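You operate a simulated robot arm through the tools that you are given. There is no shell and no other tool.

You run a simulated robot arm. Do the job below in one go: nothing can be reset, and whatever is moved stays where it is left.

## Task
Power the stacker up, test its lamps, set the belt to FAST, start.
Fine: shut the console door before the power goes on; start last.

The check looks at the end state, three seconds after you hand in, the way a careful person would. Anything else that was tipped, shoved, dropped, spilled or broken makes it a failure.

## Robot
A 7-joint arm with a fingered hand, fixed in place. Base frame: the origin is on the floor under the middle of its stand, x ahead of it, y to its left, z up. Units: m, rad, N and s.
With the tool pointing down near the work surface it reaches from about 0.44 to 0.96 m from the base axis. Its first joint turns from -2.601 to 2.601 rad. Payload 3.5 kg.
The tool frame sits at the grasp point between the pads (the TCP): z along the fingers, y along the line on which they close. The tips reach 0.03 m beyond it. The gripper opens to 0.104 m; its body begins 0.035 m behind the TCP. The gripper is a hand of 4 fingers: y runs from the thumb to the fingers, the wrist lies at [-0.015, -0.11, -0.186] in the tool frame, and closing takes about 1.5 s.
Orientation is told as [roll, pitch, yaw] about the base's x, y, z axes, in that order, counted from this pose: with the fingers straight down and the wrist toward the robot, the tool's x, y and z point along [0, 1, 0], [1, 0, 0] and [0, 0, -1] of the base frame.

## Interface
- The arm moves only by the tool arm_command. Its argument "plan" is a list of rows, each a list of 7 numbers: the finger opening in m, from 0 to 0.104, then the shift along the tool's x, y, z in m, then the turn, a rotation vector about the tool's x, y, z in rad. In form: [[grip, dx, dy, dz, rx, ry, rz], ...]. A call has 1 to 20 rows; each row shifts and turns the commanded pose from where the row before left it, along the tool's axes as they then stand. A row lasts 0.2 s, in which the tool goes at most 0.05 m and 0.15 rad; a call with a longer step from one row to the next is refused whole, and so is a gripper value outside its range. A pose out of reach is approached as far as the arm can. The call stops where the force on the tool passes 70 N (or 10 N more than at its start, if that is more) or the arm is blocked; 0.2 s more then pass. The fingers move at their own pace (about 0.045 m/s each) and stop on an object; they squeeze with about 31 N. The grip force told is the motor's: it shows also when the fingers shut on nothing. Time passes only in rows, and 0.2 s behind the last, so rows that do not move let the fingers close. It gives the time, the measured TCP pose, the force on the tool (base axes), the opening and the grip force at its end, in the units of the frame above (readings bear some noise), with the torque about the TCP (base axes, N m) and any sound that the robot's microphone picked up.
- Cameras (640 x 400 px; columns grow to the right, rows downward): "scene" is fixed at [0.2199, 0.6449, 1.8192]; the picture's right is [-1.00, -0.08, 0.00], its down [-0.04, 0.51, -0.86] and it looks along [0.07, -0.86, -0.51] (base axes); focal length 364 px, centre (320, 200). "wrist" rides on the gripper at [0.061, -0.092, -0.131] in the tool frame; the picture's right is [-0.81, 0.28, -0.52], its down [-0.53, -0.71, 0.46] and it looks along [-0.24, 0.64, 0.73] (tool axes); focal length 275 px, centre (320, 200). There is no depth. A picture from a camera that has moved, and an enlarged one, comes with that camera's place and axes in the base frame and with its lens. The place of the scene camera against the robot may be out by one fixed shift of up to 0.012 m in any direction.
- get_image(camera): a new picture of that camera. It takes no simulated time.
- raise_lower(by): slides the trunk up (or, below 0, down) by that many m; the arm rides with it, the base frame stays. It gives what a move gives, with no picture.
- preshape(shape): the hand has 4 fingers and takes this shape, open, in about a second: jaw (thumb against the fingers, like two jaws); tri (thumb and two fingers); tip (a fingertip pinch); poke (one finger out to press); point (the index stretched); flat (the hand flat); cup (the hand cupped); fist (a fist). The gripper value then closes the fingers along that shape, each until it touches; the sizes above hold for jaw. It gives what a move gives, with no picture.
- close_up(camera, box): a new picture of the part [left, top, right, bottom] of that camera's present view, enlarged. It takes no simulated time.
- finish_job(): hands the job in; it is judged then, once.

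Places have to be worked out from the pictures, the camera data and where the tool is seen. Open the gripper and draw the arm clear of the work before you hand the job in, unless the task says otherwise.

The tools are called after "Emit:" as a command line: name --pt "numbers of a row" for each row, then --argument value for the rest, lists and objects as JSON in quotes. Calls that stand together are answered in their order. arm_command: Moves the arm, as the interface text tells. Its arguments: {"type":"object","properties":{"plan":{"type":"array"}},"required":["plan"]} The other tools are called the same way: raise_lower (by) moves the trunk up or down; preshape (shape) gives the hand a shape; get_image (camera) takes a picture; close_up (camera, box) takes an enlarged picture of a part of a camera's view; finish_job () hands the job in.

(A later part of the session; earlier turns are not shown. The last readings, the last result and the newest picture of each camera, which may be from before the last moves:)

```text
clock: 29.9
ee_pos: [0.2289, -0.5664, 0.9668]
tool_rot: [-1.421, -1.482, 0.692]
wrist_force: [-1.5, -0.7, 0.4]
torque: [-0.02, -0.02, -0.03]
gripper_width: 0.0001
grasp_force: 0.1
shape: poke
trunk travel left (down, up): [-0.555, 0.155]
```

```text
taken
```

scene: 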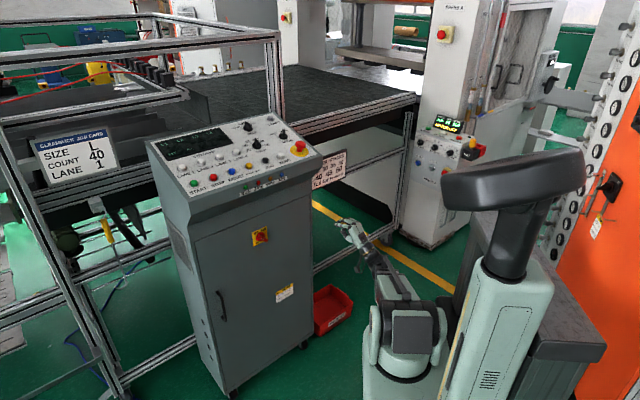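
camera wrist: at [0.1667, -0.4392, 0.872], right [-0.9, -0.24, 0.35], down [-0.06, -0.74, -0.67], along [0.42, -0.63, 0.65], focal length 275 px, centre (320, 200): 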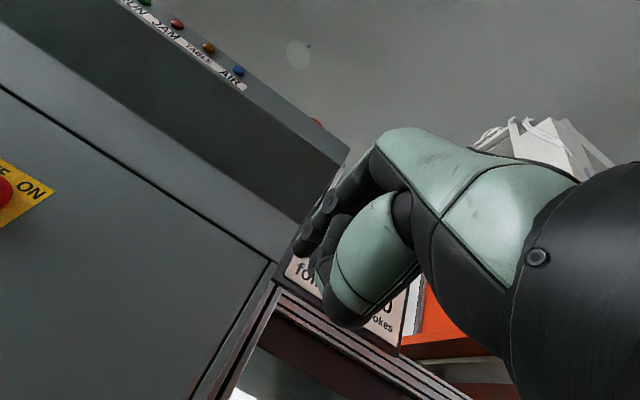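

I zoom on the hand to see where the poking fingertip sits relative to the tool frame.

Emit:
close_up --camera "wrist" --box '[260, 110, 460, 350]'

Emit:
close_up --camera "scene" --box '[310, 200, 410, 300]'

```text
1.67 times, centred on (360, 230) of wrist
camera zoom: at [0.1667, -0.4392, 0.872], right [-0.9, -0.24, 0.35], down [-0.06, -0.74, -0.67], along [0.42, -0.63, 0.65], focal length 459 px, centre (253, 150)
```

zoom: 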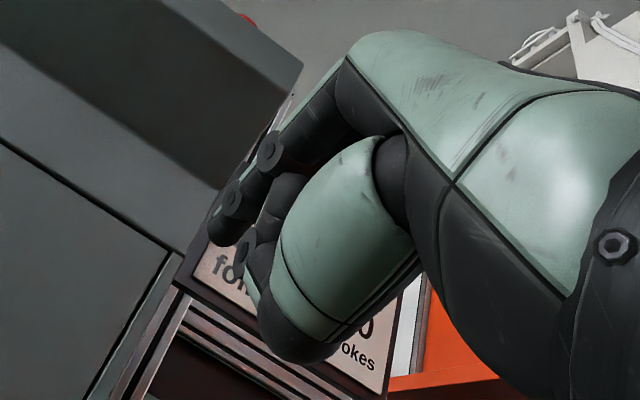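

```text
4.00 times, centred on (360, 250) of scene
camera zoom: at [0.2199, 0.6449, 1.8192], right [-1.0, -0.08, 0.0], down [-0.04, 0.51, -0.86], along [0.07, -0.86, -0.51], focal length 1457 px, centre (160, 0)
```

zoom: 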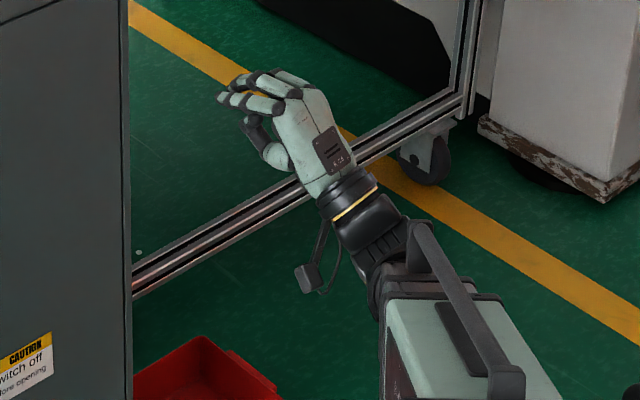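

The fingertip appears about 3.5 cm beyond the TCP and close to its axis. I tilt the hand back down to 45° and move left to stand in front of the switch.

Emit:
arm_command --pt "0 0.01 0 0 0.131 0 0" --pt "0 0.01 0 0 0.131 0 0" --pt "0 0.01 0 0 0.131 0 0" --pt "0 0.01 0 0 0.131 0 0" --pt "0 0.01 0 0 0.131 0 0" --pt "0 0.01 0 0 0.131 0 0" --pt "0 0.03 0.018 -0.007 0 0 0" --pt "0 0.03 0.018 -0.007 0 0 0" --pt "0 0.03 0.018 -0.007 0 0 0" --pt "0 0.03 0.018 -0.007 0 0 0"

Emit:
get_image --camera "wrist"

Emit:
get_image --camera "scene"

```text
clock: 32.1
ee_pos: [0.3916, -0.4982, 1.0167]
tool_rot: [-0.127, -0.767, -0.642]
wrist_force: [-0.4, -0.2, -1.0]
torque: [0.0, 0.01, 0.0]
gripper_width: 0.0
grasp_force: 31.0
shape: jaw
out of reach, approached as far as the arm can: row 6, 7, 8, 9, 10
trunk travel left (down, up): [-0.555, 0.155]
```

```text
taken
camera wrist: at [0.3172, -0.3468, 1.0417], right [-0.63, -0.46, 0.63], down [-0.55, -0.32, -0.77], along [0.56, -0.83, -0.05], focal length 275 px, centre (320, 200)
```

wrist: 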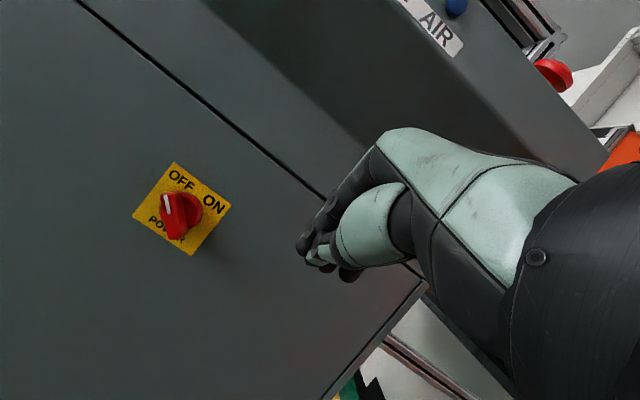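

```text
taken
```

scene: 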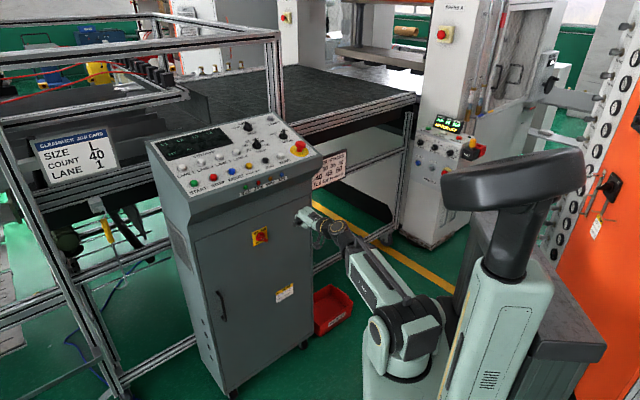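

Passing a zero grip value closed the hand back to a jaw pinch, so I'll hold the poke shape with the open value instead. The third view again puts the switch plate at [0.553, -0.515, 0.934]. I reshape and test that it holds.

Emit:
preshape --shape "poke"

Emit:
arm_command --pt "0.104 0 0 0 0 0 0"

Emit:
close_up --camera "wrist" --box '[240, 110, 440, 350]'

Emit:
close_up --camera "scene" --box '[240, 180, 370, 270]'

```text
clock: 33.0
ee_pos: [0.3905, -0.4987, 1.0165]
tool_rot: [-0.126, -0.766, -0.641]
wrist_force: [-0.3, -0.5, -0.4]
torque: [0.06, 0.03, 0.0]
gripper_width: 0.0
grasp_force: 0.1
shape: poke
trunk travel left (down, up): [-0.555, 0.155]
```

```text
clock: 33.4
ee_pos: [0.3922, -0.4986, 1.0164]
tool_rot: [-0.125, -0.768, -0.639]
wrist_force: [1.0, -0.2, 0.0]
torque: [0.0, 0.01, 0.02]
gripper_width: 0.0
grasp_force: 0.0
shape: poke
trunk travel left (down, up): [-0.555, 0.155]
```

```text
1.67 times, centred on (340, 230) of wrist
camera zoom: at [0.3168, -0.347, 1.0415], right [-0.63, -0.46, 0.63], down [-0.55, -0.32, -0.77], along [0.56, -0.83, -0.05], focal length 459 px, centre (287, 150)
```

zoom: 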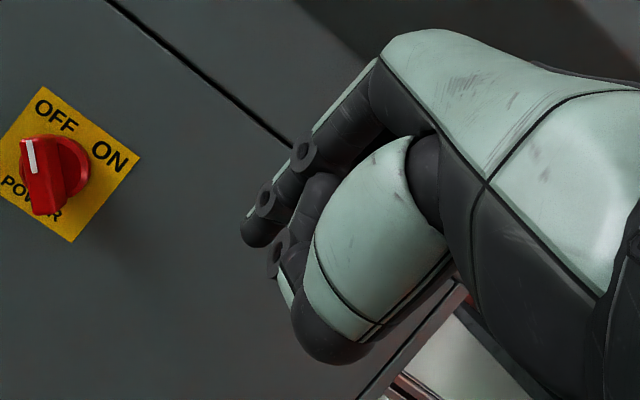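

```text
4.44 times, centred on (305, 225) of scene
camera zoom: at [0.2199, 0.6449, 1.8192], right [-1.0, -0.08, 0.0], down [-0.04, 0.51, -0.86], along [0.07, -0.86, -0.51], focal length 1619 px, centre (387, 89)
```

zoom: 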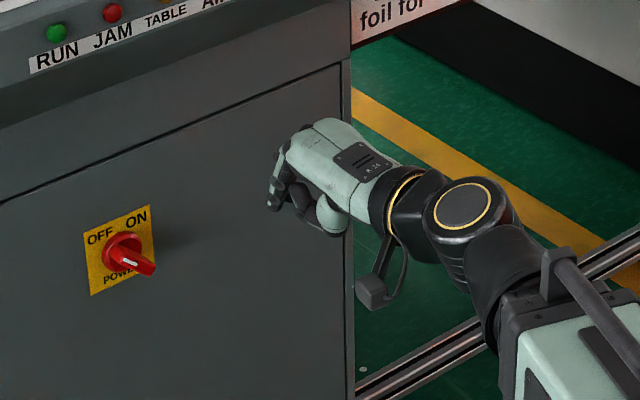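

The poke shape holds with the open value; from both cameras the tip sits about [0.004, 0.007, 0.042] from the TCP. I look closer at how far the curled fingers stick out compared with the poking one.

Emit:
close_up --camera "wrist" --box '[270, 180, 350, 290]'

Emit:
close_up --camera "scene" --box '[285, 200, 325, 240]'

```text
3.64 times, centred on (310, 235) of wrist
camera zoom: at [0.3168, -0.347, 1.0415], right [-0.63, -0.46, 0.63], down [-0.55, -0.32, -0.77], along [0.56, -0.83, -0.05], focal length 1001 px, centre (356, 73)
```

zoom: 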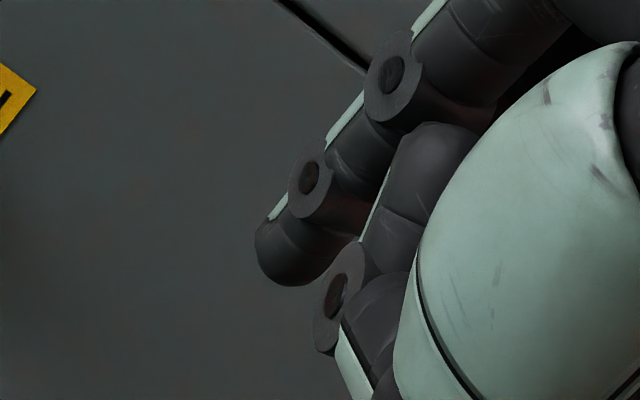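

```text
10.00 times, centred on (305, 220) of scene
camera zoom: at [0.2199, 0.6449, 1.8192], right [-1.0, -0.08, 0.0], down [-0.04, 0.51, -0.86], along [0.07, -0.86, -0.51], focal length 3643 px, centre (470, 0)
```

zoom: 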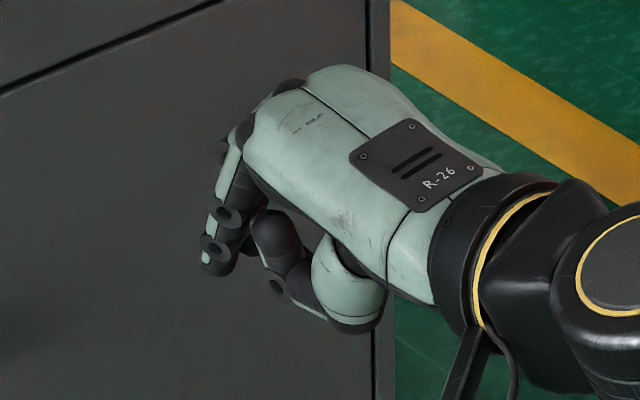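

The index tip extends about 2 cm past the curled fingers, with those on its right side and above. I move forward 2 cm, then left past the handle at a safe distance so the finger ends up left of the handle's upper-left end.

Emit:
arm_command --pt "0.104 -0.001 0.0142 0.0141 0 0 0" --pt "0.104 0.0259 0.0026 -0.0006 0 0 0" --pt "0.104 0.0259 0.0026 -0.0006 0 0 0" --pt "0.104 0.0259 0.0026 -0.0006 0 0 0" --pt "0.104 0.0259 0.0026 -0.0006 0 0 0" --pt "0.104 0.0259 0.0026 -0.0006 0 0 0" --pt "0.104 0.0259 0.0026 -0.0006 0 0 0"

Emit:
close_up --camera "scene" --box '[220, 190, 320, 260]'

Emit:
get_image --camera "wrist"

```text
clock: 35.0
ee_pos: [0.517, -0.4038, 1.0179]
tool_rot: [-0.126, -0.769, -0.643]
wrist_force: [-0.2, -0.3, 0.1]
torque: [0.0, -0.02, 0.01]
gripper_width: 0.0001
grasp_force: 0.1
shape: poke
trunk travel left (down, up): [-0.555, 0.155]
```

```text
5.71 times, centred on (270, 225) of scene
camera zoom: at [0.2199, 0.6449, 1.8192], right [-1.0, -0.08, 0.0], down [-0.04, 0.51, -0.86], along [0.07, -0.86, -0.51], focal length 2082 px, centre (606, 57)
```

zoom: 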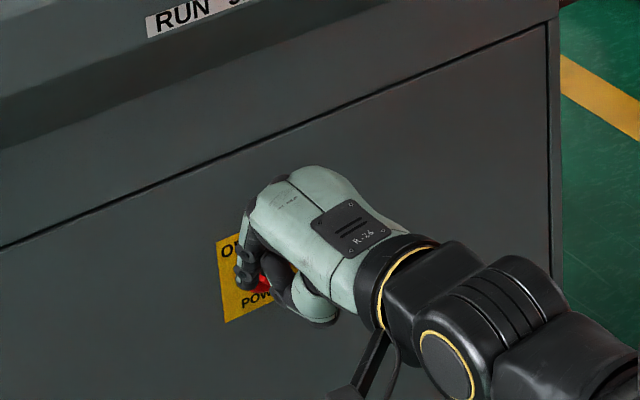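

```text
taken
camera wrist: at [0.4429, -0.2514, 1.0424], right [-0.63, -0.46, 0.63], down [-0.55, -0.32, -0.77], along [0.56, -0.83, -0.05], focal length 275 px, centre (320, 200)
```

wrist: 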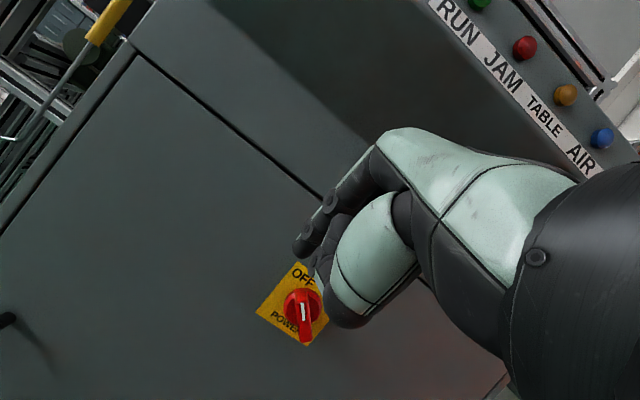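

Position is as planned: tip near [0.545, -0.426, 0.991], and the switch now triangulates to [0.555, -0.517, 0.934]. I zoom on the handle to judge its depth and length before pushing.

Emit:
close_up --camera "wrist" --box '[245, 220, 345, 360]'

```text
2.86 times, centred on (295, 290) of wrist
camera zoom: at [0.4429, -0.2514, 1.0424], right [-0.63, -0.46, 0.63], down [-0.55, -0.32, -0.77], along [0.56, -0.83, -0.05], focal length 786 px, centre (391, -57)
```

zoom: 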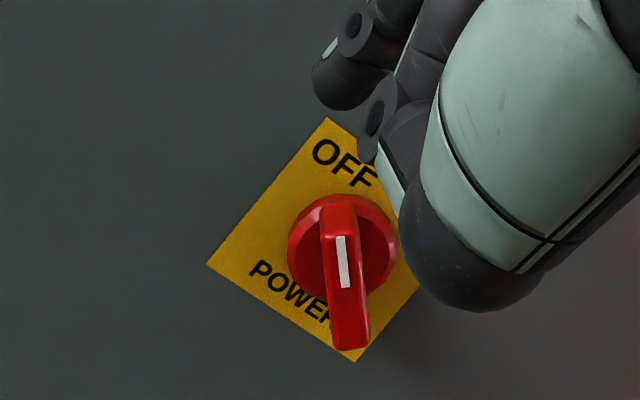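

The handle is about 5.2 cm long, sticks out about 2.5 cm and sits at 45° toward OFF. In poke the neighbouring finger would foul it, so the stretched index ("point") is better. I need more room for that, so I lower the arm and raise the trunk.

Emit:
arm_command --pt "0.104 0.0027 -0.0207 0.0215 0 0 0" --pt "0.104 0.0027 -0.0207 0.0215 0 0 0" --pt "0.104 0.0027 -0.0207 0.0215 0 0 0" --pt "0.104 0.0027 -0.0207 0.0215 0 0 0" --pt "0.104 0.0027 -0.0207 0.0215 0 0 0"

Emit:
raise_lower --by 0.1

Emit:
get_image --camera "wrist"

Emit:
get_image --camera "scene"

```text
clock: 36.2
ee_pos: [0.5203, -0.4025, 0.8812]
tool_rot: [-0.126, -0.767, -0.642]
wrist_force: [-0.2, 0.1, 0.2]
torque: [0.02, -0.01, -0.02]
gripper_width: 0.0
grasp_force: 0.0
shape: poke
out of reach, approached as far as the arm can: row 3
trunk travel left (down, up): [-0.555, 0.155]
```

```text
clock: 37.5
ee_pos: [0.5195, -0.4019, 0.9812]
tool_rot: [-0.125, -0.766, -0.643]
wrist_force: [1.0, -0.1, 0.5]
torque: [-0.02, -0.02, -0.01]
gripper_width: 0.0003
grasp_force: 0.0
shape: poke
trunk travel left (down, up): [-0.655, 0.055]
```

```text
taken
camera wrist: at [0.4447, -0.2495, 1.0071], right [-0.63, -0.46, 0.63], down [-0.55, -0.32, -0.77], along [0.56, -0.83, -0.05], focal length 275 px, centre (320, 200)
```

wrist: 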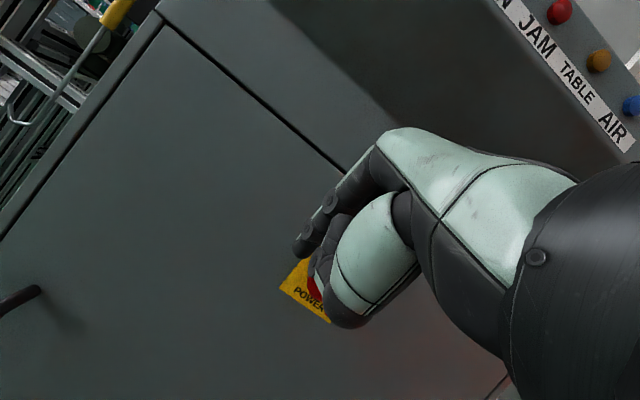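

```text
taken
```

scene: 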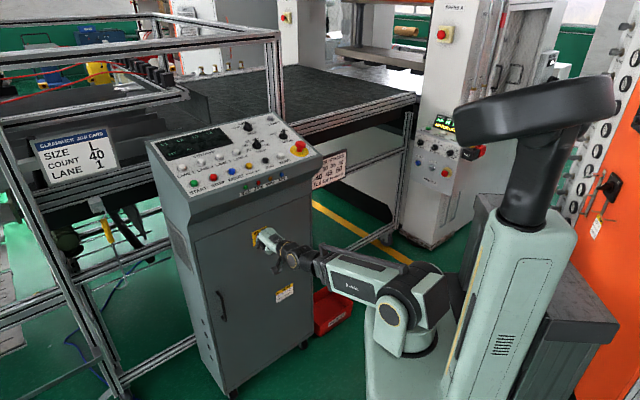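

Still clear of everything. I lower the arm to about z 0.87 and back off about 5 cm so the index can stretch toward the door without touching it.

Emit:
arm_command --pt "0.104 0.008 -0.027 0.0116 0 0 0" --pt "0.104 0.008 -0.027 0.0116 0 0 0" --pt "0.104 0.008 -0.027 0.0116 0 0 0" --pt "0.104 0.008 -0.027 0.0116 0 0 0"

Emit:
get_image --camera "wrist"

```text
clock: 38.5
ee_pos: [0.5006, -0.355, 0.871]
tool_rot: [-0.125, -0.767, -0.643]
wrist_force: [-0.1, 0.1, 0.3]
torque: [0.0, 0.04, 0.02]
gripper_width: 0.0
grasp_force: 0.1
shape: poke
trunk travel left (down, up): [-0.655, 0.055]
```

```text
taken
camera wrist: at [0.4263, -0.203, 0.8957], right [-0.63, -0.46, 0.63], down [-0.55, -0.32, -0.77], along [0.56, -0.83, -0.05], focal length 275 px, centre (320, 200)
```

wrist: 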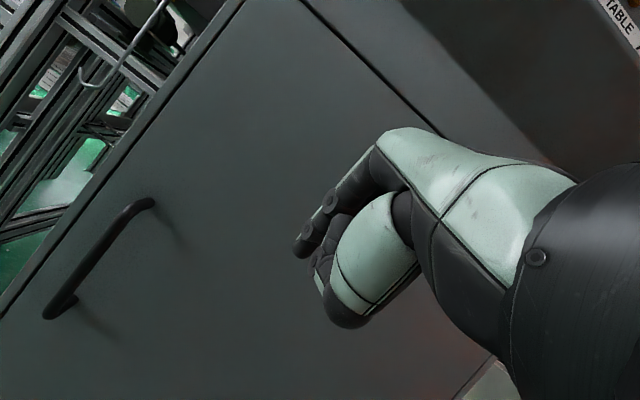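

Fully reached with no drift. Now I stretch the index and look at where it ends up.

Emit:
preshape --shape "point"

Emit:
get_image --camera "wrist"

Emit:
close_up --camera "scene" --box '[210, 200, 330, 280]'

```text
clock: 39.4
ee_pos: [0.5016, -0.3536, 0.8704]
tool_rot: [-0.124, -0.767, -0.642]
wrist_force: [-0.3, -0.4, -0.6]
torque: [-0.01, -0.04, 0.06]
gripper_width: 0.0001
grasp_force: 0.1
shape: point
trunk travel left (down, up): [-0.655, 0.055]
```

```text
taken
camera wrist: at [0.4263, -0.2032, 0.8962], right [-0.63, -0.46, 0.63], down [-0.55, -0.32, -0.77], along [0.56, -0.83, -0.05], focal length 275 px, centre (320, 200)
```

wrist: 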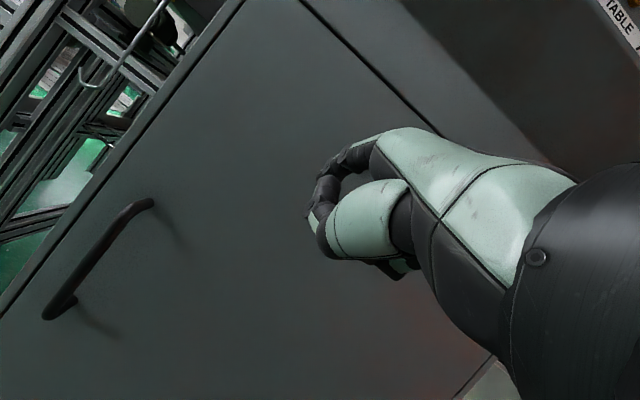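

```text
5.00 times, centred on (270, 240) of scene
camera zoom: at [0.2199, 0.6449, 1.8192], right [-1.0, -0.08, 0.0], down [-0.04, 0.51, -0.86], along [0.07, -0.86, -0.51], focal length 1821 px, centre (570, 0)
```

zoom: 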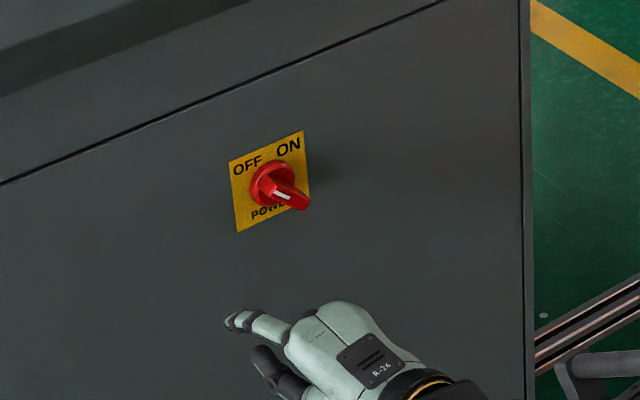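

The scene view shows the index stretched toward the door. I zoom both cameras to fix the fingertip's place in the tool frame.

Emit:
close_up --camera "wrist" --box '[290, 100, 420, 290]'

Emit:
close_up --camera "scene" --box '[245, 225, 305, 285]'

```text
2.11 times, centred on (355, 195) of wrist
camera zoom: at [0.4263, -0.2032, 0.8962], right [-0.63, -0.46, 0.63], down [-0.55, -0.32, -0.77], along [0.56, -0.83, -0.05], focal length 580 px, centre (246, 210)
```

zoom: 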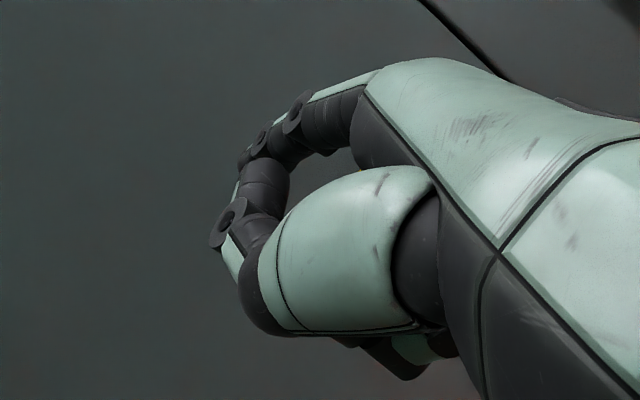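

```text
6.67 times, centred on (275, 255) of scene
camera zoom: at [0.2199, 0.6449, 1.8192], right [-1.0, -0.08, 0.0], down [-0.04, 0.51, -0.86], along [0.07, -0.86, -0.51], focal length 2428 px, centre (620, -167)
```

zoom: 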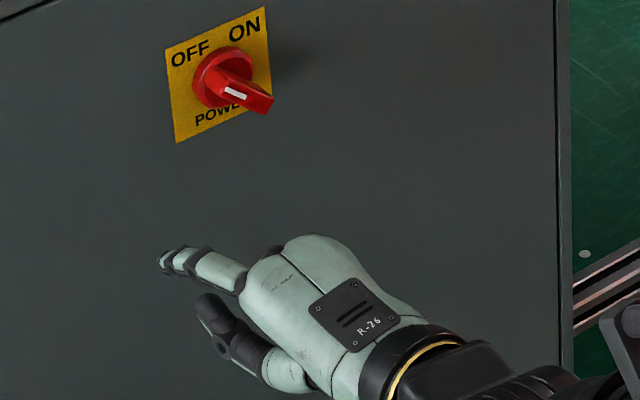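

The stretched fingertip is near [0.563, -0.382, 0.902], about 9 cm short of the door plane and left of and below the switch. I move it up and partly forward, stopping left of the handle end, and check again.

Emit:
arm_command --pt "0.104 -0.0137 0.0194 -0.0018 0 0 0" --pt "0.104 -0.0137 0.0194 -0.0018 0 0 0" --pt "0.104 -0.0137 0.0194 -0.0018 0 0 0"

Emit:
close_up --camera "wrist" --box '[250, 100, 450, 340]'

Emit:
close_up --camera "scene" --box '[235, 215, 295, 275]'

```text
clock: 40.2
ee_pos: [0.5027, -0.4096, 0.922]
tool_rot: [-0.128, -0.767, -0.64]
wrist_force: [-0.1, -0.7, -0.5]
torque: [-0.02, 0.04, 0.02]
gripper_width: 0.0001
grasp_force: 0.1
shape: point
trunk travel left (down, up): [-0.655, 0.055]
```

```text
1.67 times, centred on (350, 220) of wrist
camera zoom: at [0.4289, -0.2566, 0.9459], right [-0.63, -0.45, 0.63], down [-0.55, -0.32, -0.77], along [0.56, -0.83, -0.05], focal length 459 px, centre (270, 167)
```

zoom: 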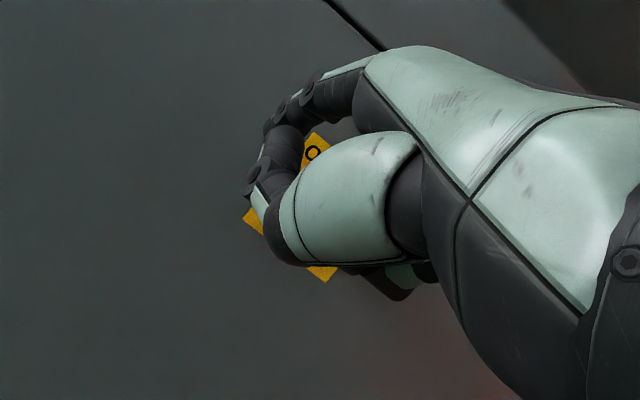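

```text
6.67 times, centred on (265, 245) of scene
camera zoom: at [0.2199, 0.6449, 1.8192], right [-1.0, -0.08, 0.0], down [-0.04, 0.51, -0.86], along [0.07, -0.86, -0.51], focal length 2428 px, centre (687, -100)
```

zoom: 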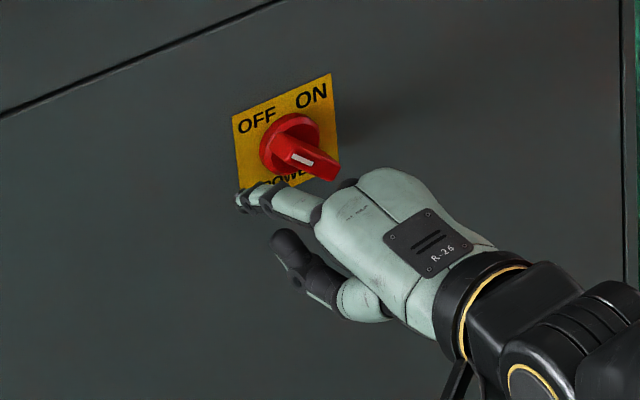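

Both cameras now agree on the tip at [0.564, -0.436, 0.949], about 5 cm short of the door and left of the handle. I shift it to just left of the handle's end at axis height, then advance in small steps to about 1.4 cm from the plate.

Emit:
arm_command --pt "0.104 -0.0242 -0.0115 0.0099 0 0 0" --pt "0.104 -0.0006 0.0085 0.0085 0 0 0" --pt "0.104 -0.0006 0.0085 0.0085 0 0 0"

Emit:
close_up --camera "wrist" --box '[250, 100, 450, 340]'

Emit:
close_up --camera "scene" --box '[235, 210, 295, 270]'

```text
clock: 41.0
ee_pos: [0.503, -0.4415, 0.9059]
tool_rot: [-0.126, -0.766, -0.643]
wrist_force: [0.2, -0.1, -0.1]
torque: [0.0, 0.02, -0.01]
gripper_width: 0.0
grasp_force: 0.0
shape: point
trunk travel left (down, up): [-0.655, 0.055]
```

```text
1.67 times, centred on (350, 220) of wrist
camera zoom: at [0.4286, -0.2906, 0.9311], right [-0.63, -0.46, 0.63], down [-0.55, -0.32, -0.77], along [0.56, -0.83, -0.05], focal length 459 px, centre (270, 167)
```

zoom: 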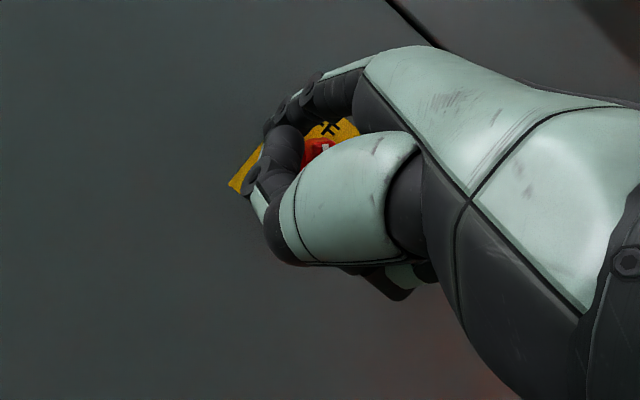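

```text
6.67 times, centred on (265, 240) of scene
camera zoom: at [0.2199, 0.6449, 1.8192], right [-1.0, -0.08, 0.0], down [-0.04, 0.51, -0.86], along [0.07, -0.86, -0.51], focal length 2428 px, centre (687, -67)
```

zoom: 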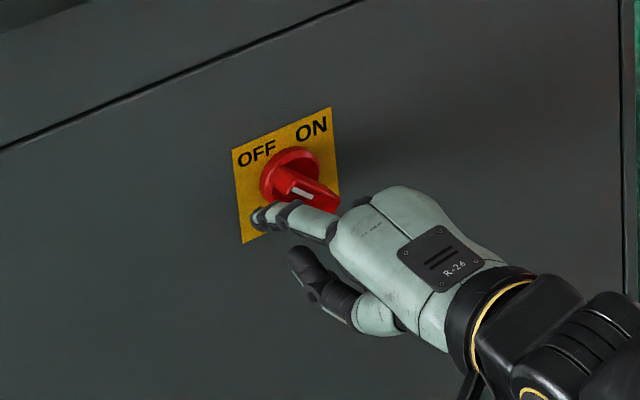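

The tip is at about [0.564, -0.470, 0.935], just left of the handle and nearly at its depth. I go 1.3 cm deeper, slide right to meet the handle's end, and start pushing along the turning arc.

Emit:
arm_command --pt "0.104 -0.0007 0.0092 0.0092 0 0 0" --pt "0.104 -0.0074 -0.0006 0 0 0 0" --pt "0.104 -0.0073 -0.0006 0 0 0 0" --pt "0.104 -0.0058 0.0038 -0.0043 0 0 0"

Emit:
close_up --camera "wrist" --box '[250, 100, 450, 340]'

Emit:
close_up --camera "scene" --box '[235, 210, 295, 270]'

```text
clock: 42.0
ee_pos: [0.4968, -0.4652, 0.9126]
tool_rot: [-0.126, -0.768, -0.642]
wrist_force: [1.7, 1.1, 0.2]
torque: [-0.04, -0.02, 0.08]
gripper_width: 0.0
grasp_force: 0.1
shape: point
trunk travel left (down, up): [-0.655, 0.055]
```

```text
1.67 times, centred on (350, 220) of wrist
camera zoom: at [0.423, -0.314, 0.9381], right [-0.63, -0.46, 0.63], down [-0.55, -0.32, -0.77], along [0.56, -0.83, -0.05], focal length 459 px, centre (270, 167)
```

zoom: 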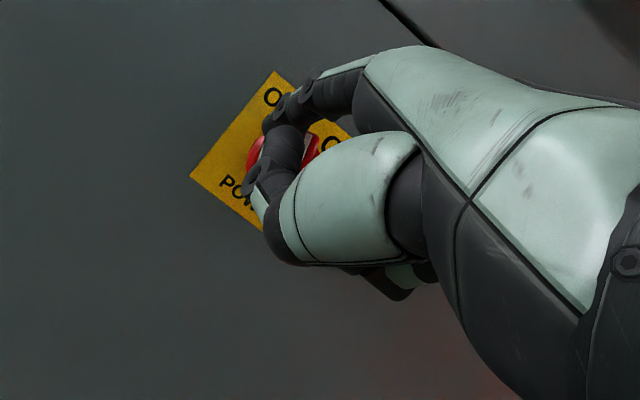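

```text
6.67 times, centred on (265, 240) of scene
camera zoom: at [0.2199, 0.6449, 1.8192], right [-1.0, -0.08, 0.0], down [-0.04, 0.51, -0.86], along [0.07, -0.86, -0.51], focal length 2428 px, centre (687, -67)
```

zoom: 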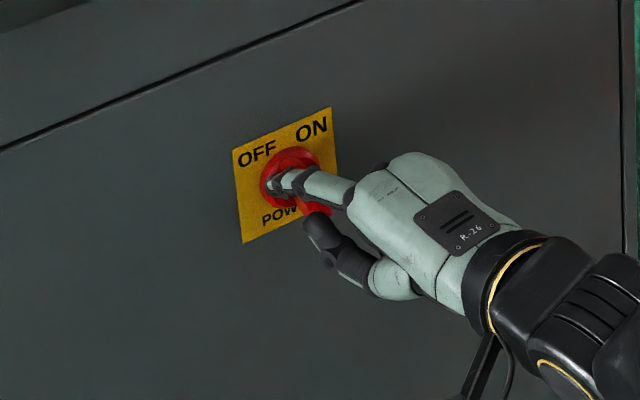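

Light contact (about 2 N to the left) and the handle's lower end has begun to move: it is turning. I continue along the arc.

Emit:
arm_command --pt "0.104 -0.003 0.0031 -0.0035 0 0 0" --pt "0.104 -0.0041 0.0025 -0.0029 0 0 0" --pt "0.104 -0.0048 0.0016 -0.002 0 0 0"

Emit:
close_up --camera "wrist" --box '[250, 100, 450, 340]'

Emit:
close_up --camera "scene" --box '[245, 215, 285, 255]'

```text
clock: 42.8
ee_pos: [0.4911, -0.472, 0.9252]
tool_rot: [-0.125, -0.766, -0.643]
wrist_force: [0.6, -0.3, 0.1]
torque: [0.0, -0.01, 0.0]
gripper_width: 0.0
grasp_force: 0.1
shape: point
trunk travel left (down, up): [-0.655, 0.055]
```

```text
1.67 times, centred on (350, 220) of wrist
camera zoom: at [0.4162, -0.321, 0.9501], right [-0.63, -0.45, 0.63], down [-0.55, -0.32, -0.77], along [0.55, -0.83, -0.05], focal length 459 px, centre (270, 167)
```

zoom: 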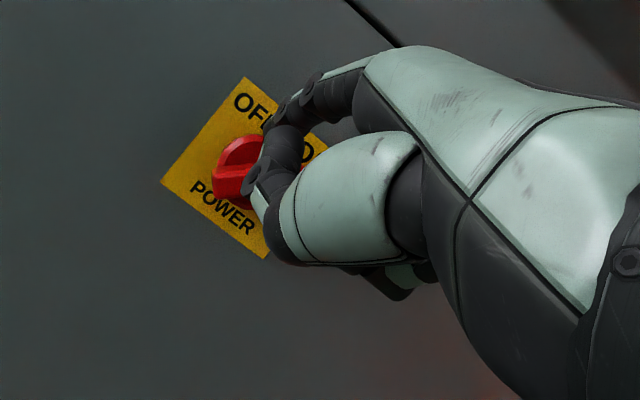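

```text
10.00 times, centred on (265, 235) of scene
camera zoom: at [0.2199, 0.6449, 1.8192], right [-1.0, -0.08, 0.0], down [-0.04, 0.51, -0.86], along [0.07, -0.86, -0.51], focal length 3643 px, centre (870, -150)
```

zoom: 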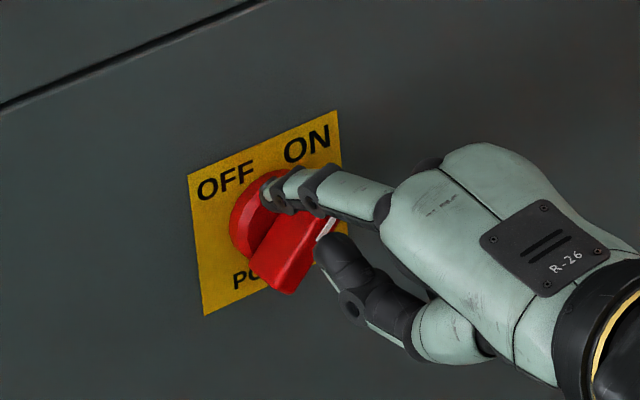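

The handle seems to have snapped over: its white-marked end is now at the upper right and the force dropped. I retract straight out and look.

Emit:
arm_command --pt "0.104 0.001 -0.0107 -0.0106 0 0 0" --pt "0.104 0.001 -0.0142 -0.0141 0 0 0" --pt "0.104 0.001 -0.0142 -0.0141 0 0 0" --pt "0.104 0.025 0.0025 -0.0006 0 0 0" --pt "0.104 0.025 0.0025 -0.0006 0 0 0" --pt "0.104 0.025 0.0025 -0.0006 0 0 0"

Emit:
get_image --camera "scene"

Emit:
close_up --camera "scene" --box '[240, 210, 290, 260]'

Emit:
close_up --camera "scene" --box '[140, 100, 340, 225]'

Emit:
get_image --camera "wrist"

```text
clock: 44.2
ee_pos: [0.5046, -0.383, 0.9248]
tool_rot: [-0.127, -0.767, -0.64]
wrist_force: [-0.4, -0.1, -0.2]
torque: [-0.01, -0.01, 0.01]
gripper_width: 0.0
grasp_force: 0.1
shape: point
trunk travel left (down, up): [-0.655, 0.055]
```

```text
taken
```

scene: 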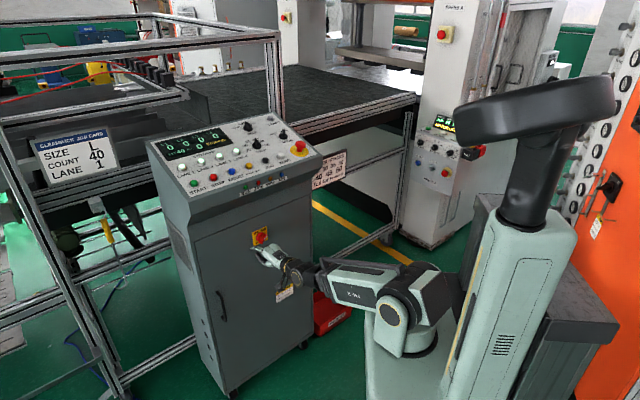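

```text
8.00 times, centred on (265, 235) of scene
camera zoom: at [0.2199, 0.6449, 1.8192], right [-1.0, -0.08, 0.0], down [-0.04, 0.51, -0.86], along [0.07, -0.86, -0.51], focal length 2914 px, centre (760, -80)
```

zoom: 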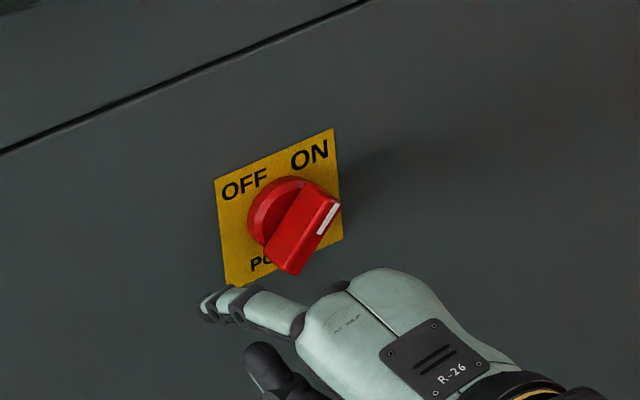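

```text
3.20 times, centred on (240, 162) of scene
camera zoom: at [0.2199, 0.6449, 1.8192], right [-1.0, -0.08, 0.0], down [-0.04, 0.51, -0.86], along [0.07, -0.86, -0.51], focal length 1166 px, centre (576, 320)
```

zoom: 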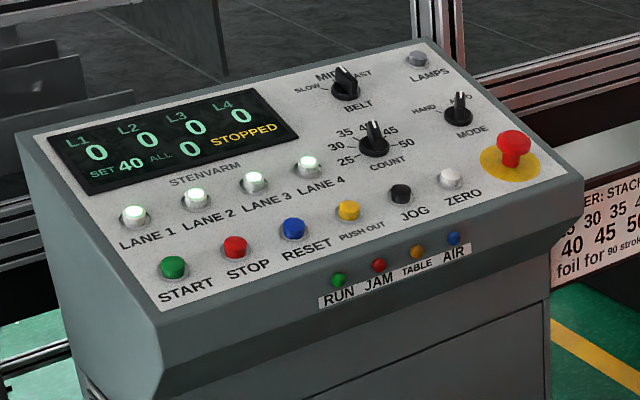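

```text
taken
camera wrist: at [0.4311, -0.231, 0.95], right [-0.62, -0.45, 0.63], down [-0.55, -0.32, -0.77], along [0.56, -0.83, -0.05], focal length 275 px, centre (320, 200)
```

wrist: 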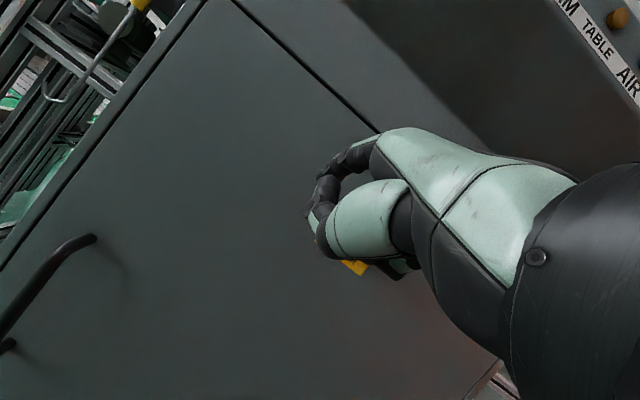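

Power is on: the handle points to ON, and the display shows counts, SET 40 and STOPPED. Next is the LAMPS button at the far right of the panel. I turn the hand downward, back off, and rise in front of the console.

Emit:
arm_command --pt "0.104 0 0 0 0.128 0 0" --pt "0.104 0 0 0 0.128 0 0" --pt "0.104 0 0 0 0.128 0 0" --pt "0.104 0 -0.0278 -0.0112 0 0 0" --pt "0.104 0 0 0 0.128 0.03 0" --pt "0.104 0 0 0 0.128 0.03 0" --pt "0.104 0 0 0 0.128 0.03 0" --pt "0.104 0 -0.03 0 0 0 0" --pt "0.104 0 0 -0.03 0 0 0" --pt "0.104 0 0 -0.04 0 0 0" --pt "0.104 0 0 -0.04 0 0 0" --pt "0.104 0 0 -0.04 0 0 0"

Emit:
get_image --camera "scene"

Emit:
get_image --camera "wrist"

```text
clock: 46.8
ee_pos: [0.4915, -0.37, 1.0366]
tool_rot: [-0.085, -0.36, -0.772]
wrist_force: [1.0, 0.4, 0.0]
torque: [-0.01, 0.0, -0.03]
gripper_width: 0.0
grasp_force: 0.1
shape: point
out of reach, approached as far as the arm can: row 2, 3, 4, 5, 6, 8, 9, 10, 11, 12
trunk travel left (down, up): [-0.655, 0.055]
```

```text
taken
```

scene: 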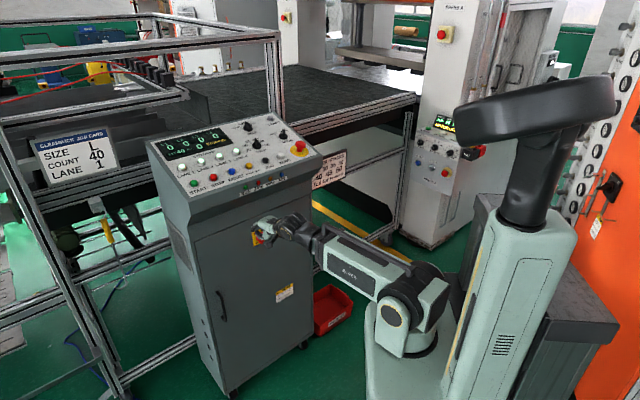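

```text
taken
camera wrist: at [0.4489, -0.2283, 1.1226], right [-0.5, -0.58, 0.64], down [-0.77, -0.04, -0.63], along [0.4, -0.81, -0.43], focal length 275 px, centre (320, 200)
```

wrist: 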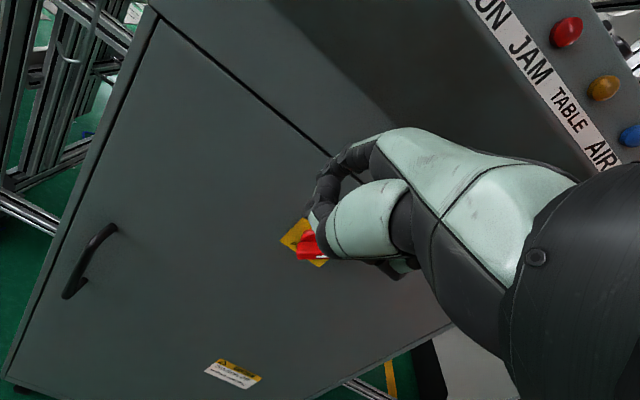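

The wrist fold still limits me here, and the panel's front face sits at about f 0.69 (RUN lamp at [0.558, -0.415, 1.213]). I fold the index back to the shorter poke shape so the hand clears it, then rise.

Emit:
preshape --shape "poke"

Emit:
arm_command --pt "0.104 -0.0029 0.0086 -0.0342 0 0 0" --pt "0.104 -0.0029 0.0086 -0.0342 0 0 0" --pt "0.104 -0.0029 0.0086 -0.0342 0 0 0"

Emit:
close_up --camera "scene" --box '[200, 150, 360, 260]'

```text
clock: 47.7
ee_pos: [0.4914, -0.3714, 1.0366]
tool_rot: [-0.084, -0.361, -0.772]
wrist_force: [-0.8, 0.7, -0.3]
torque: [0.01, -0.01, 0.0]
gripper_width: 0.0
grasp_force: 0.0
shape: poke
trunk travel left (down, up): [-0.655, 0.055]
```

```text
clock: 48.5
ee_pos: [0.4963, -0.35, 1.1385]
tool_rot: [-0.088, -0.363, -0.778]
wrist_force: [0.3, 0.1, 0.7]
torque: [0.0, 0.01, 0.0]
gripper_width: 0.0
grasp_force: 0.1
shape: poke
out of reach, approached as far as the arm can: row 1, 2, 3
trunk travel left (down, up): [-0.655, 0.055]
```

```text
3.64 times, centred on (280, 205) of scene
camera zoom: at [0.2199, 0.6449, 1.8192], right [-1.0, -0.08, 0.0], down [-0.04, 0.51, -0.86], along [0.07, -0.86, -0.51], focal length 1325 px, centre (466, 182)
```

zoom: 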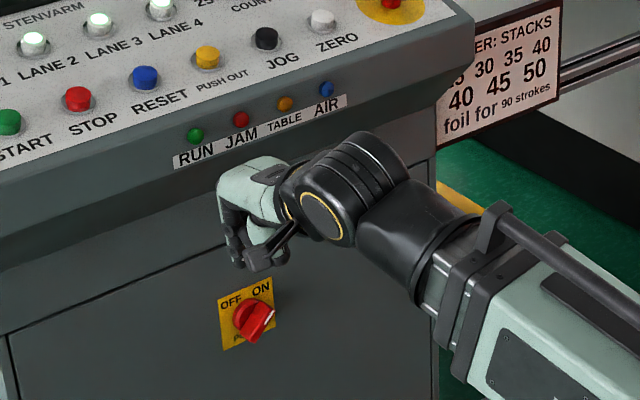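

Clear of the front face. I continue rising to about z 1.42.

Emit:
arm_command --pt "0.104 -0.0029 0.0086 -0.0342 0 0 0" --pt "0.104 -0.0029 0.0086 -0.0342 0 0 0" --pt "0.104 -0.0029 0.0086 -0.0342 0 0 0" --pt "0.104 -0.0029 0.0086 -0.0342 0 0 0" --pt "0.104 -0.0029 0.0086 -0.0342 0 0 0" --pt "0.104 -0.0029 0.0086 -0.0342 0 0 0" --pt "0.104 -0.0029 0.0086 -0.0342 0 0 0" --pt "0.104 -0.0029 0.0086 -0.0342 0 0 0"

Emit:
get_image --camera "wrist"

Emit:
get_image --camera "scene"

```text
clock: 50.3
ee_pos: [0.4875, -0.3069, 1.417]
tool_rot: [-0.09, -0.362, -0.777]
wrist_force: [0.8, 0.5, -0.4]
torque: [0.04, 0.0, 0.01]
gripper_width: 0.0
grasp_force: 0.0
shape: poke
out of reach, approached as far as the arm can: row 1, 2, 3, 4, 6
trunk travel left (down, up): [-0.655, 0.055]
```

```text
taken
camera wrist: at [0.4461, -0.1641, 1.5024], right [-0.5, -0.58, 0.65], down [-0.77, -0.04, -0.63], along [0.39, -0.82, -0.43], focal length 275 px, centre (320, 200)
```

wrist: 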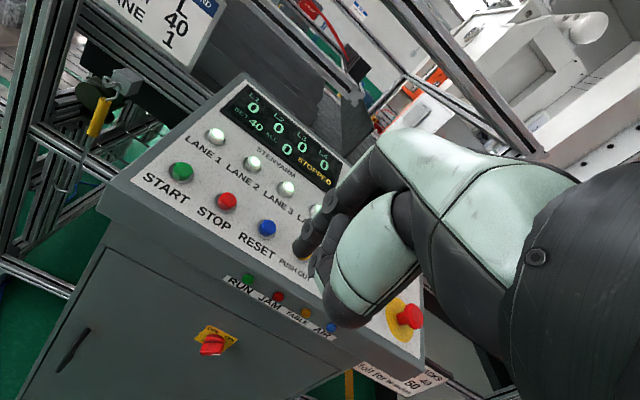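

```text
taken
```

scene: 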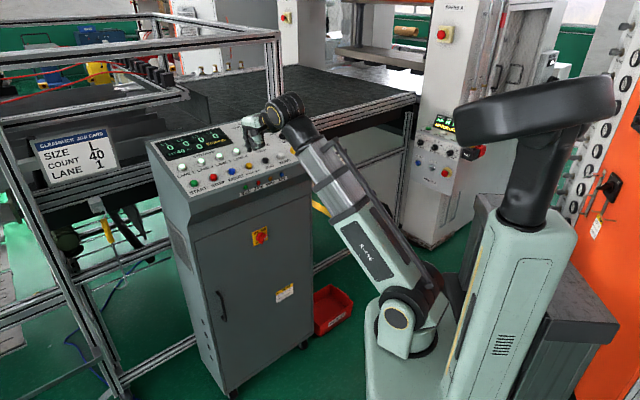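

The hand is above panel height. I move it to the right and slightly forward and up so the wrist camera looks back over BELT, MODE and LAMPS.

Emit:
arm_command --pt "0.104 -0.0375 0.01075 0.0004 0 0 0" --pt "0.104 -0.0375 0.01075 0.0004 0 0 0" --pt "0.104 -0.0375 0.01075 0.0004 0 0 0" --pt "0.104 -0.0375 0.01075 0.0004 0 0 0" --pt "0.104 -0.0375 0.01075 0.0004 0 0 0" --pt "0.104 -0.0375 0.01075 0.0004 0 0 0" --pt "0.104 -0.0375 0.01075 0.0004 0 0 0" --pt "0.104 -0.0375 0.01075 0.0004 0 0 0" --pt "0.104 -0.0375 0.01075 0.0004 0 0 0" --pt "0.104 -0.0375 0.01075 0.0004 0 0 0"

Emit:
get_image --camera "wrist"

Emit:
get_image --camera "scene"

```text
clock: 52.5
ee_pos: [0.5269, -0.3532, 1.4399]
tool_rot: [-0.098, -0.365, -0.795]
wrist_force: [0.1, -0.7, -0.3]
torque: [0.01, 0.0, -0.01]
gripper_width: 0.0001
grasp_force: 0.0
shape: poke
out of reach, approached as far as the arm can: row 1, 2, 3, 4, 5, 6, 7, 8, 9, 10
trunk travel left (down, up): [-0.655, 0.055]
```

```text
taken
camera wrist: at [0.4897, -0.2085, 1.5231], right [-0.51, -0.56, 0.65], down [-0.78, -0.03, -0.63], along [0.37, -0.83, -0.42], focal length 275 px, centre (320, 200)
```

wrist: 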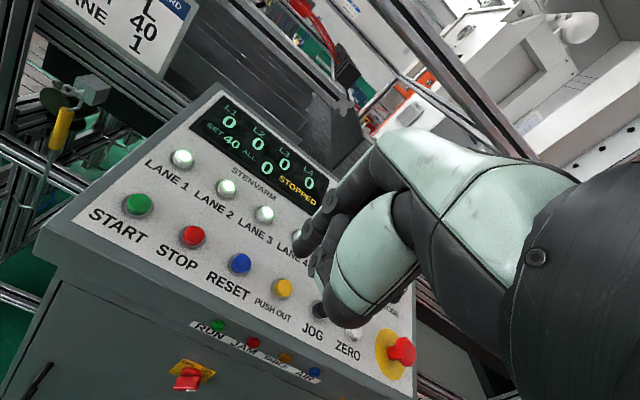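

```text
taken
```

scene: 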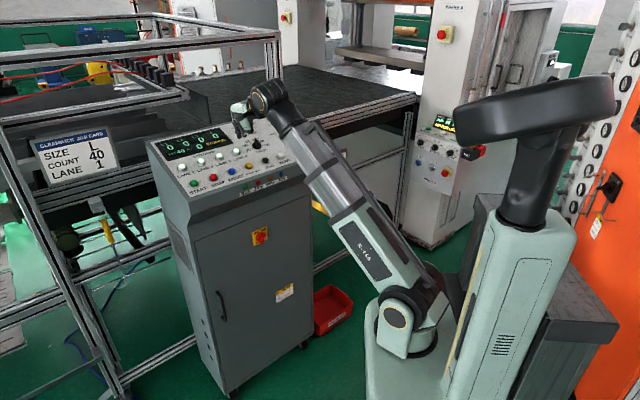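

The sideways move was refused by a wrist limit, not by contact. I test swinging the whole arm to the right about the base axis, letting the hand's yaw turn with it.

Emit:
arm_command --pt "0.104 -0.0368 0.0066 0.0055 0.0049 -0.0211 0.0562" --pt "0.104 -0.0368 0.0066 0.0055 0.0049 -0.0211 0.0562" --pt "0.104 -0.0368 0.0066 0.0055 0.0049 -0.0211 0.0562"

```text
clock: 53.3
ee_pos: [0.4742, -0.4245, 1.4399]
tool_rot: [-0.089, -0.362, -0.957]
wrist_force: [-0.7, -1.2, -0.6]
torque: [-0.01, -0.03, 0.04]
gripper_width: 0.0001
grasp_force: 0.1
shape: poke
out of reach, approached as far as the arm can: row 1, 2
trunk travel left (down, up): [-0.655, 0.055]
```

That works. Now I test a small yaw in the opposite direction in place to learn which way the limit lies.

Emit:
arm_command --pt "0.104 0 0 0 -0.008 0.035 -0.094"

Emit:
close_up --camera "scene" --box '[210, 60, 450, 360]'

```text
clock: 53.7
ee_pos: [0.4726, -0.4238, 1.442]
tool_rot: [-0.088, -0.361, -0.957]
wrist_force: [0.1, 0.2, 0.2]
torque: [0.01, 0.04, 0.02]
gripper_width: 0.0
grasp_force: 0.0
shape: poke
out of reach, approached as far as the arm can: row 1
trunk travel left (down, up): [-0.655, 0.055]
```

```text
1.33 times, centred on (330, 210) of scene
camera zoom: at [0.2199, 0.6449, 1.8192], right [-1.0, -0.08, 0.0], down [-0.04, 0.51, -0.86], along [0.07, -0.86, -0.51], focal length 486 px, centre (307, 187)
```

zoom: 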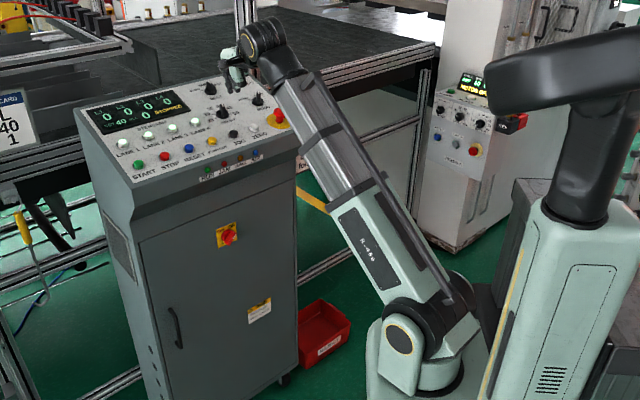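

Only clockwise yaw relative to the arm is free in this posture, which is fine for finger pushing. I swing further right to look back over the right half of the panel.

Emit:
arm_command --pt "0.104 -0.0368 0.0066 0.0055 0.0049 -0.0211 0.0562" --pt "0.104 -0.0368 0.0066 0.0055 0.0049 -0.0211 0.0562" --pt "0.104 -0.0368 0.0066 0.0055 0.0049 -0.0211 0.0562" --pt "0.104 -0.0368 0.0066 0.0055 0.0049 -0.0211 0.0562" --pt "0.104 -0.0368 0.0066 0.0055 0.0049 -0.0211 0.0562"

Emit:
get_image --camera "wrist"

Emit:
get_image --camera "scene"

```text
clock: 54.9
ee_pos: [0.327, -0.5432, 1.4447]
tool_rot: [-0.092, -0.363, -1.267]
wrist_force: [0.6, 0.2, 0.3]
torque: [0.0, 0.05, -0.02]
gripper_width: 0.0
grasp_force: 0.1
shape: poke
out of reach, approached as far as the arm can: row 5
trunk travel left (down, up): [-0.655, 0.055]
```

```text
taken
camera wrist: at [0.3578, -0.3972, 1.5297], right [-0.71, -0.27, 0.65], down [-0.7, 0.33, -0.63], along [-0.04, -0.9, -0.42], focal length 275 px, centre (320, 200)
```

wrist: 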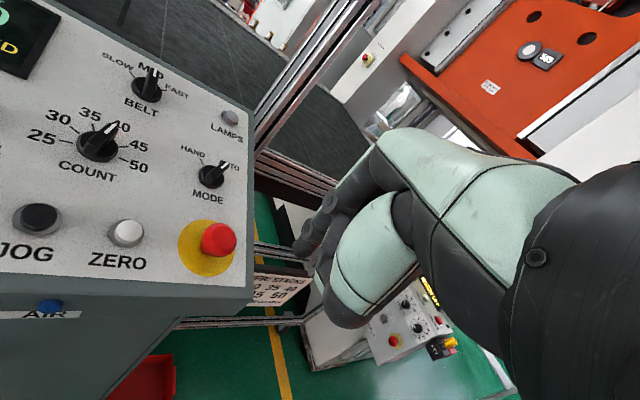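

```text
taken
```

scene: 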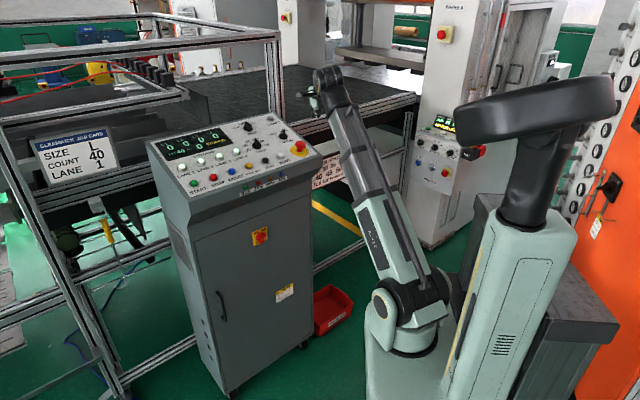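

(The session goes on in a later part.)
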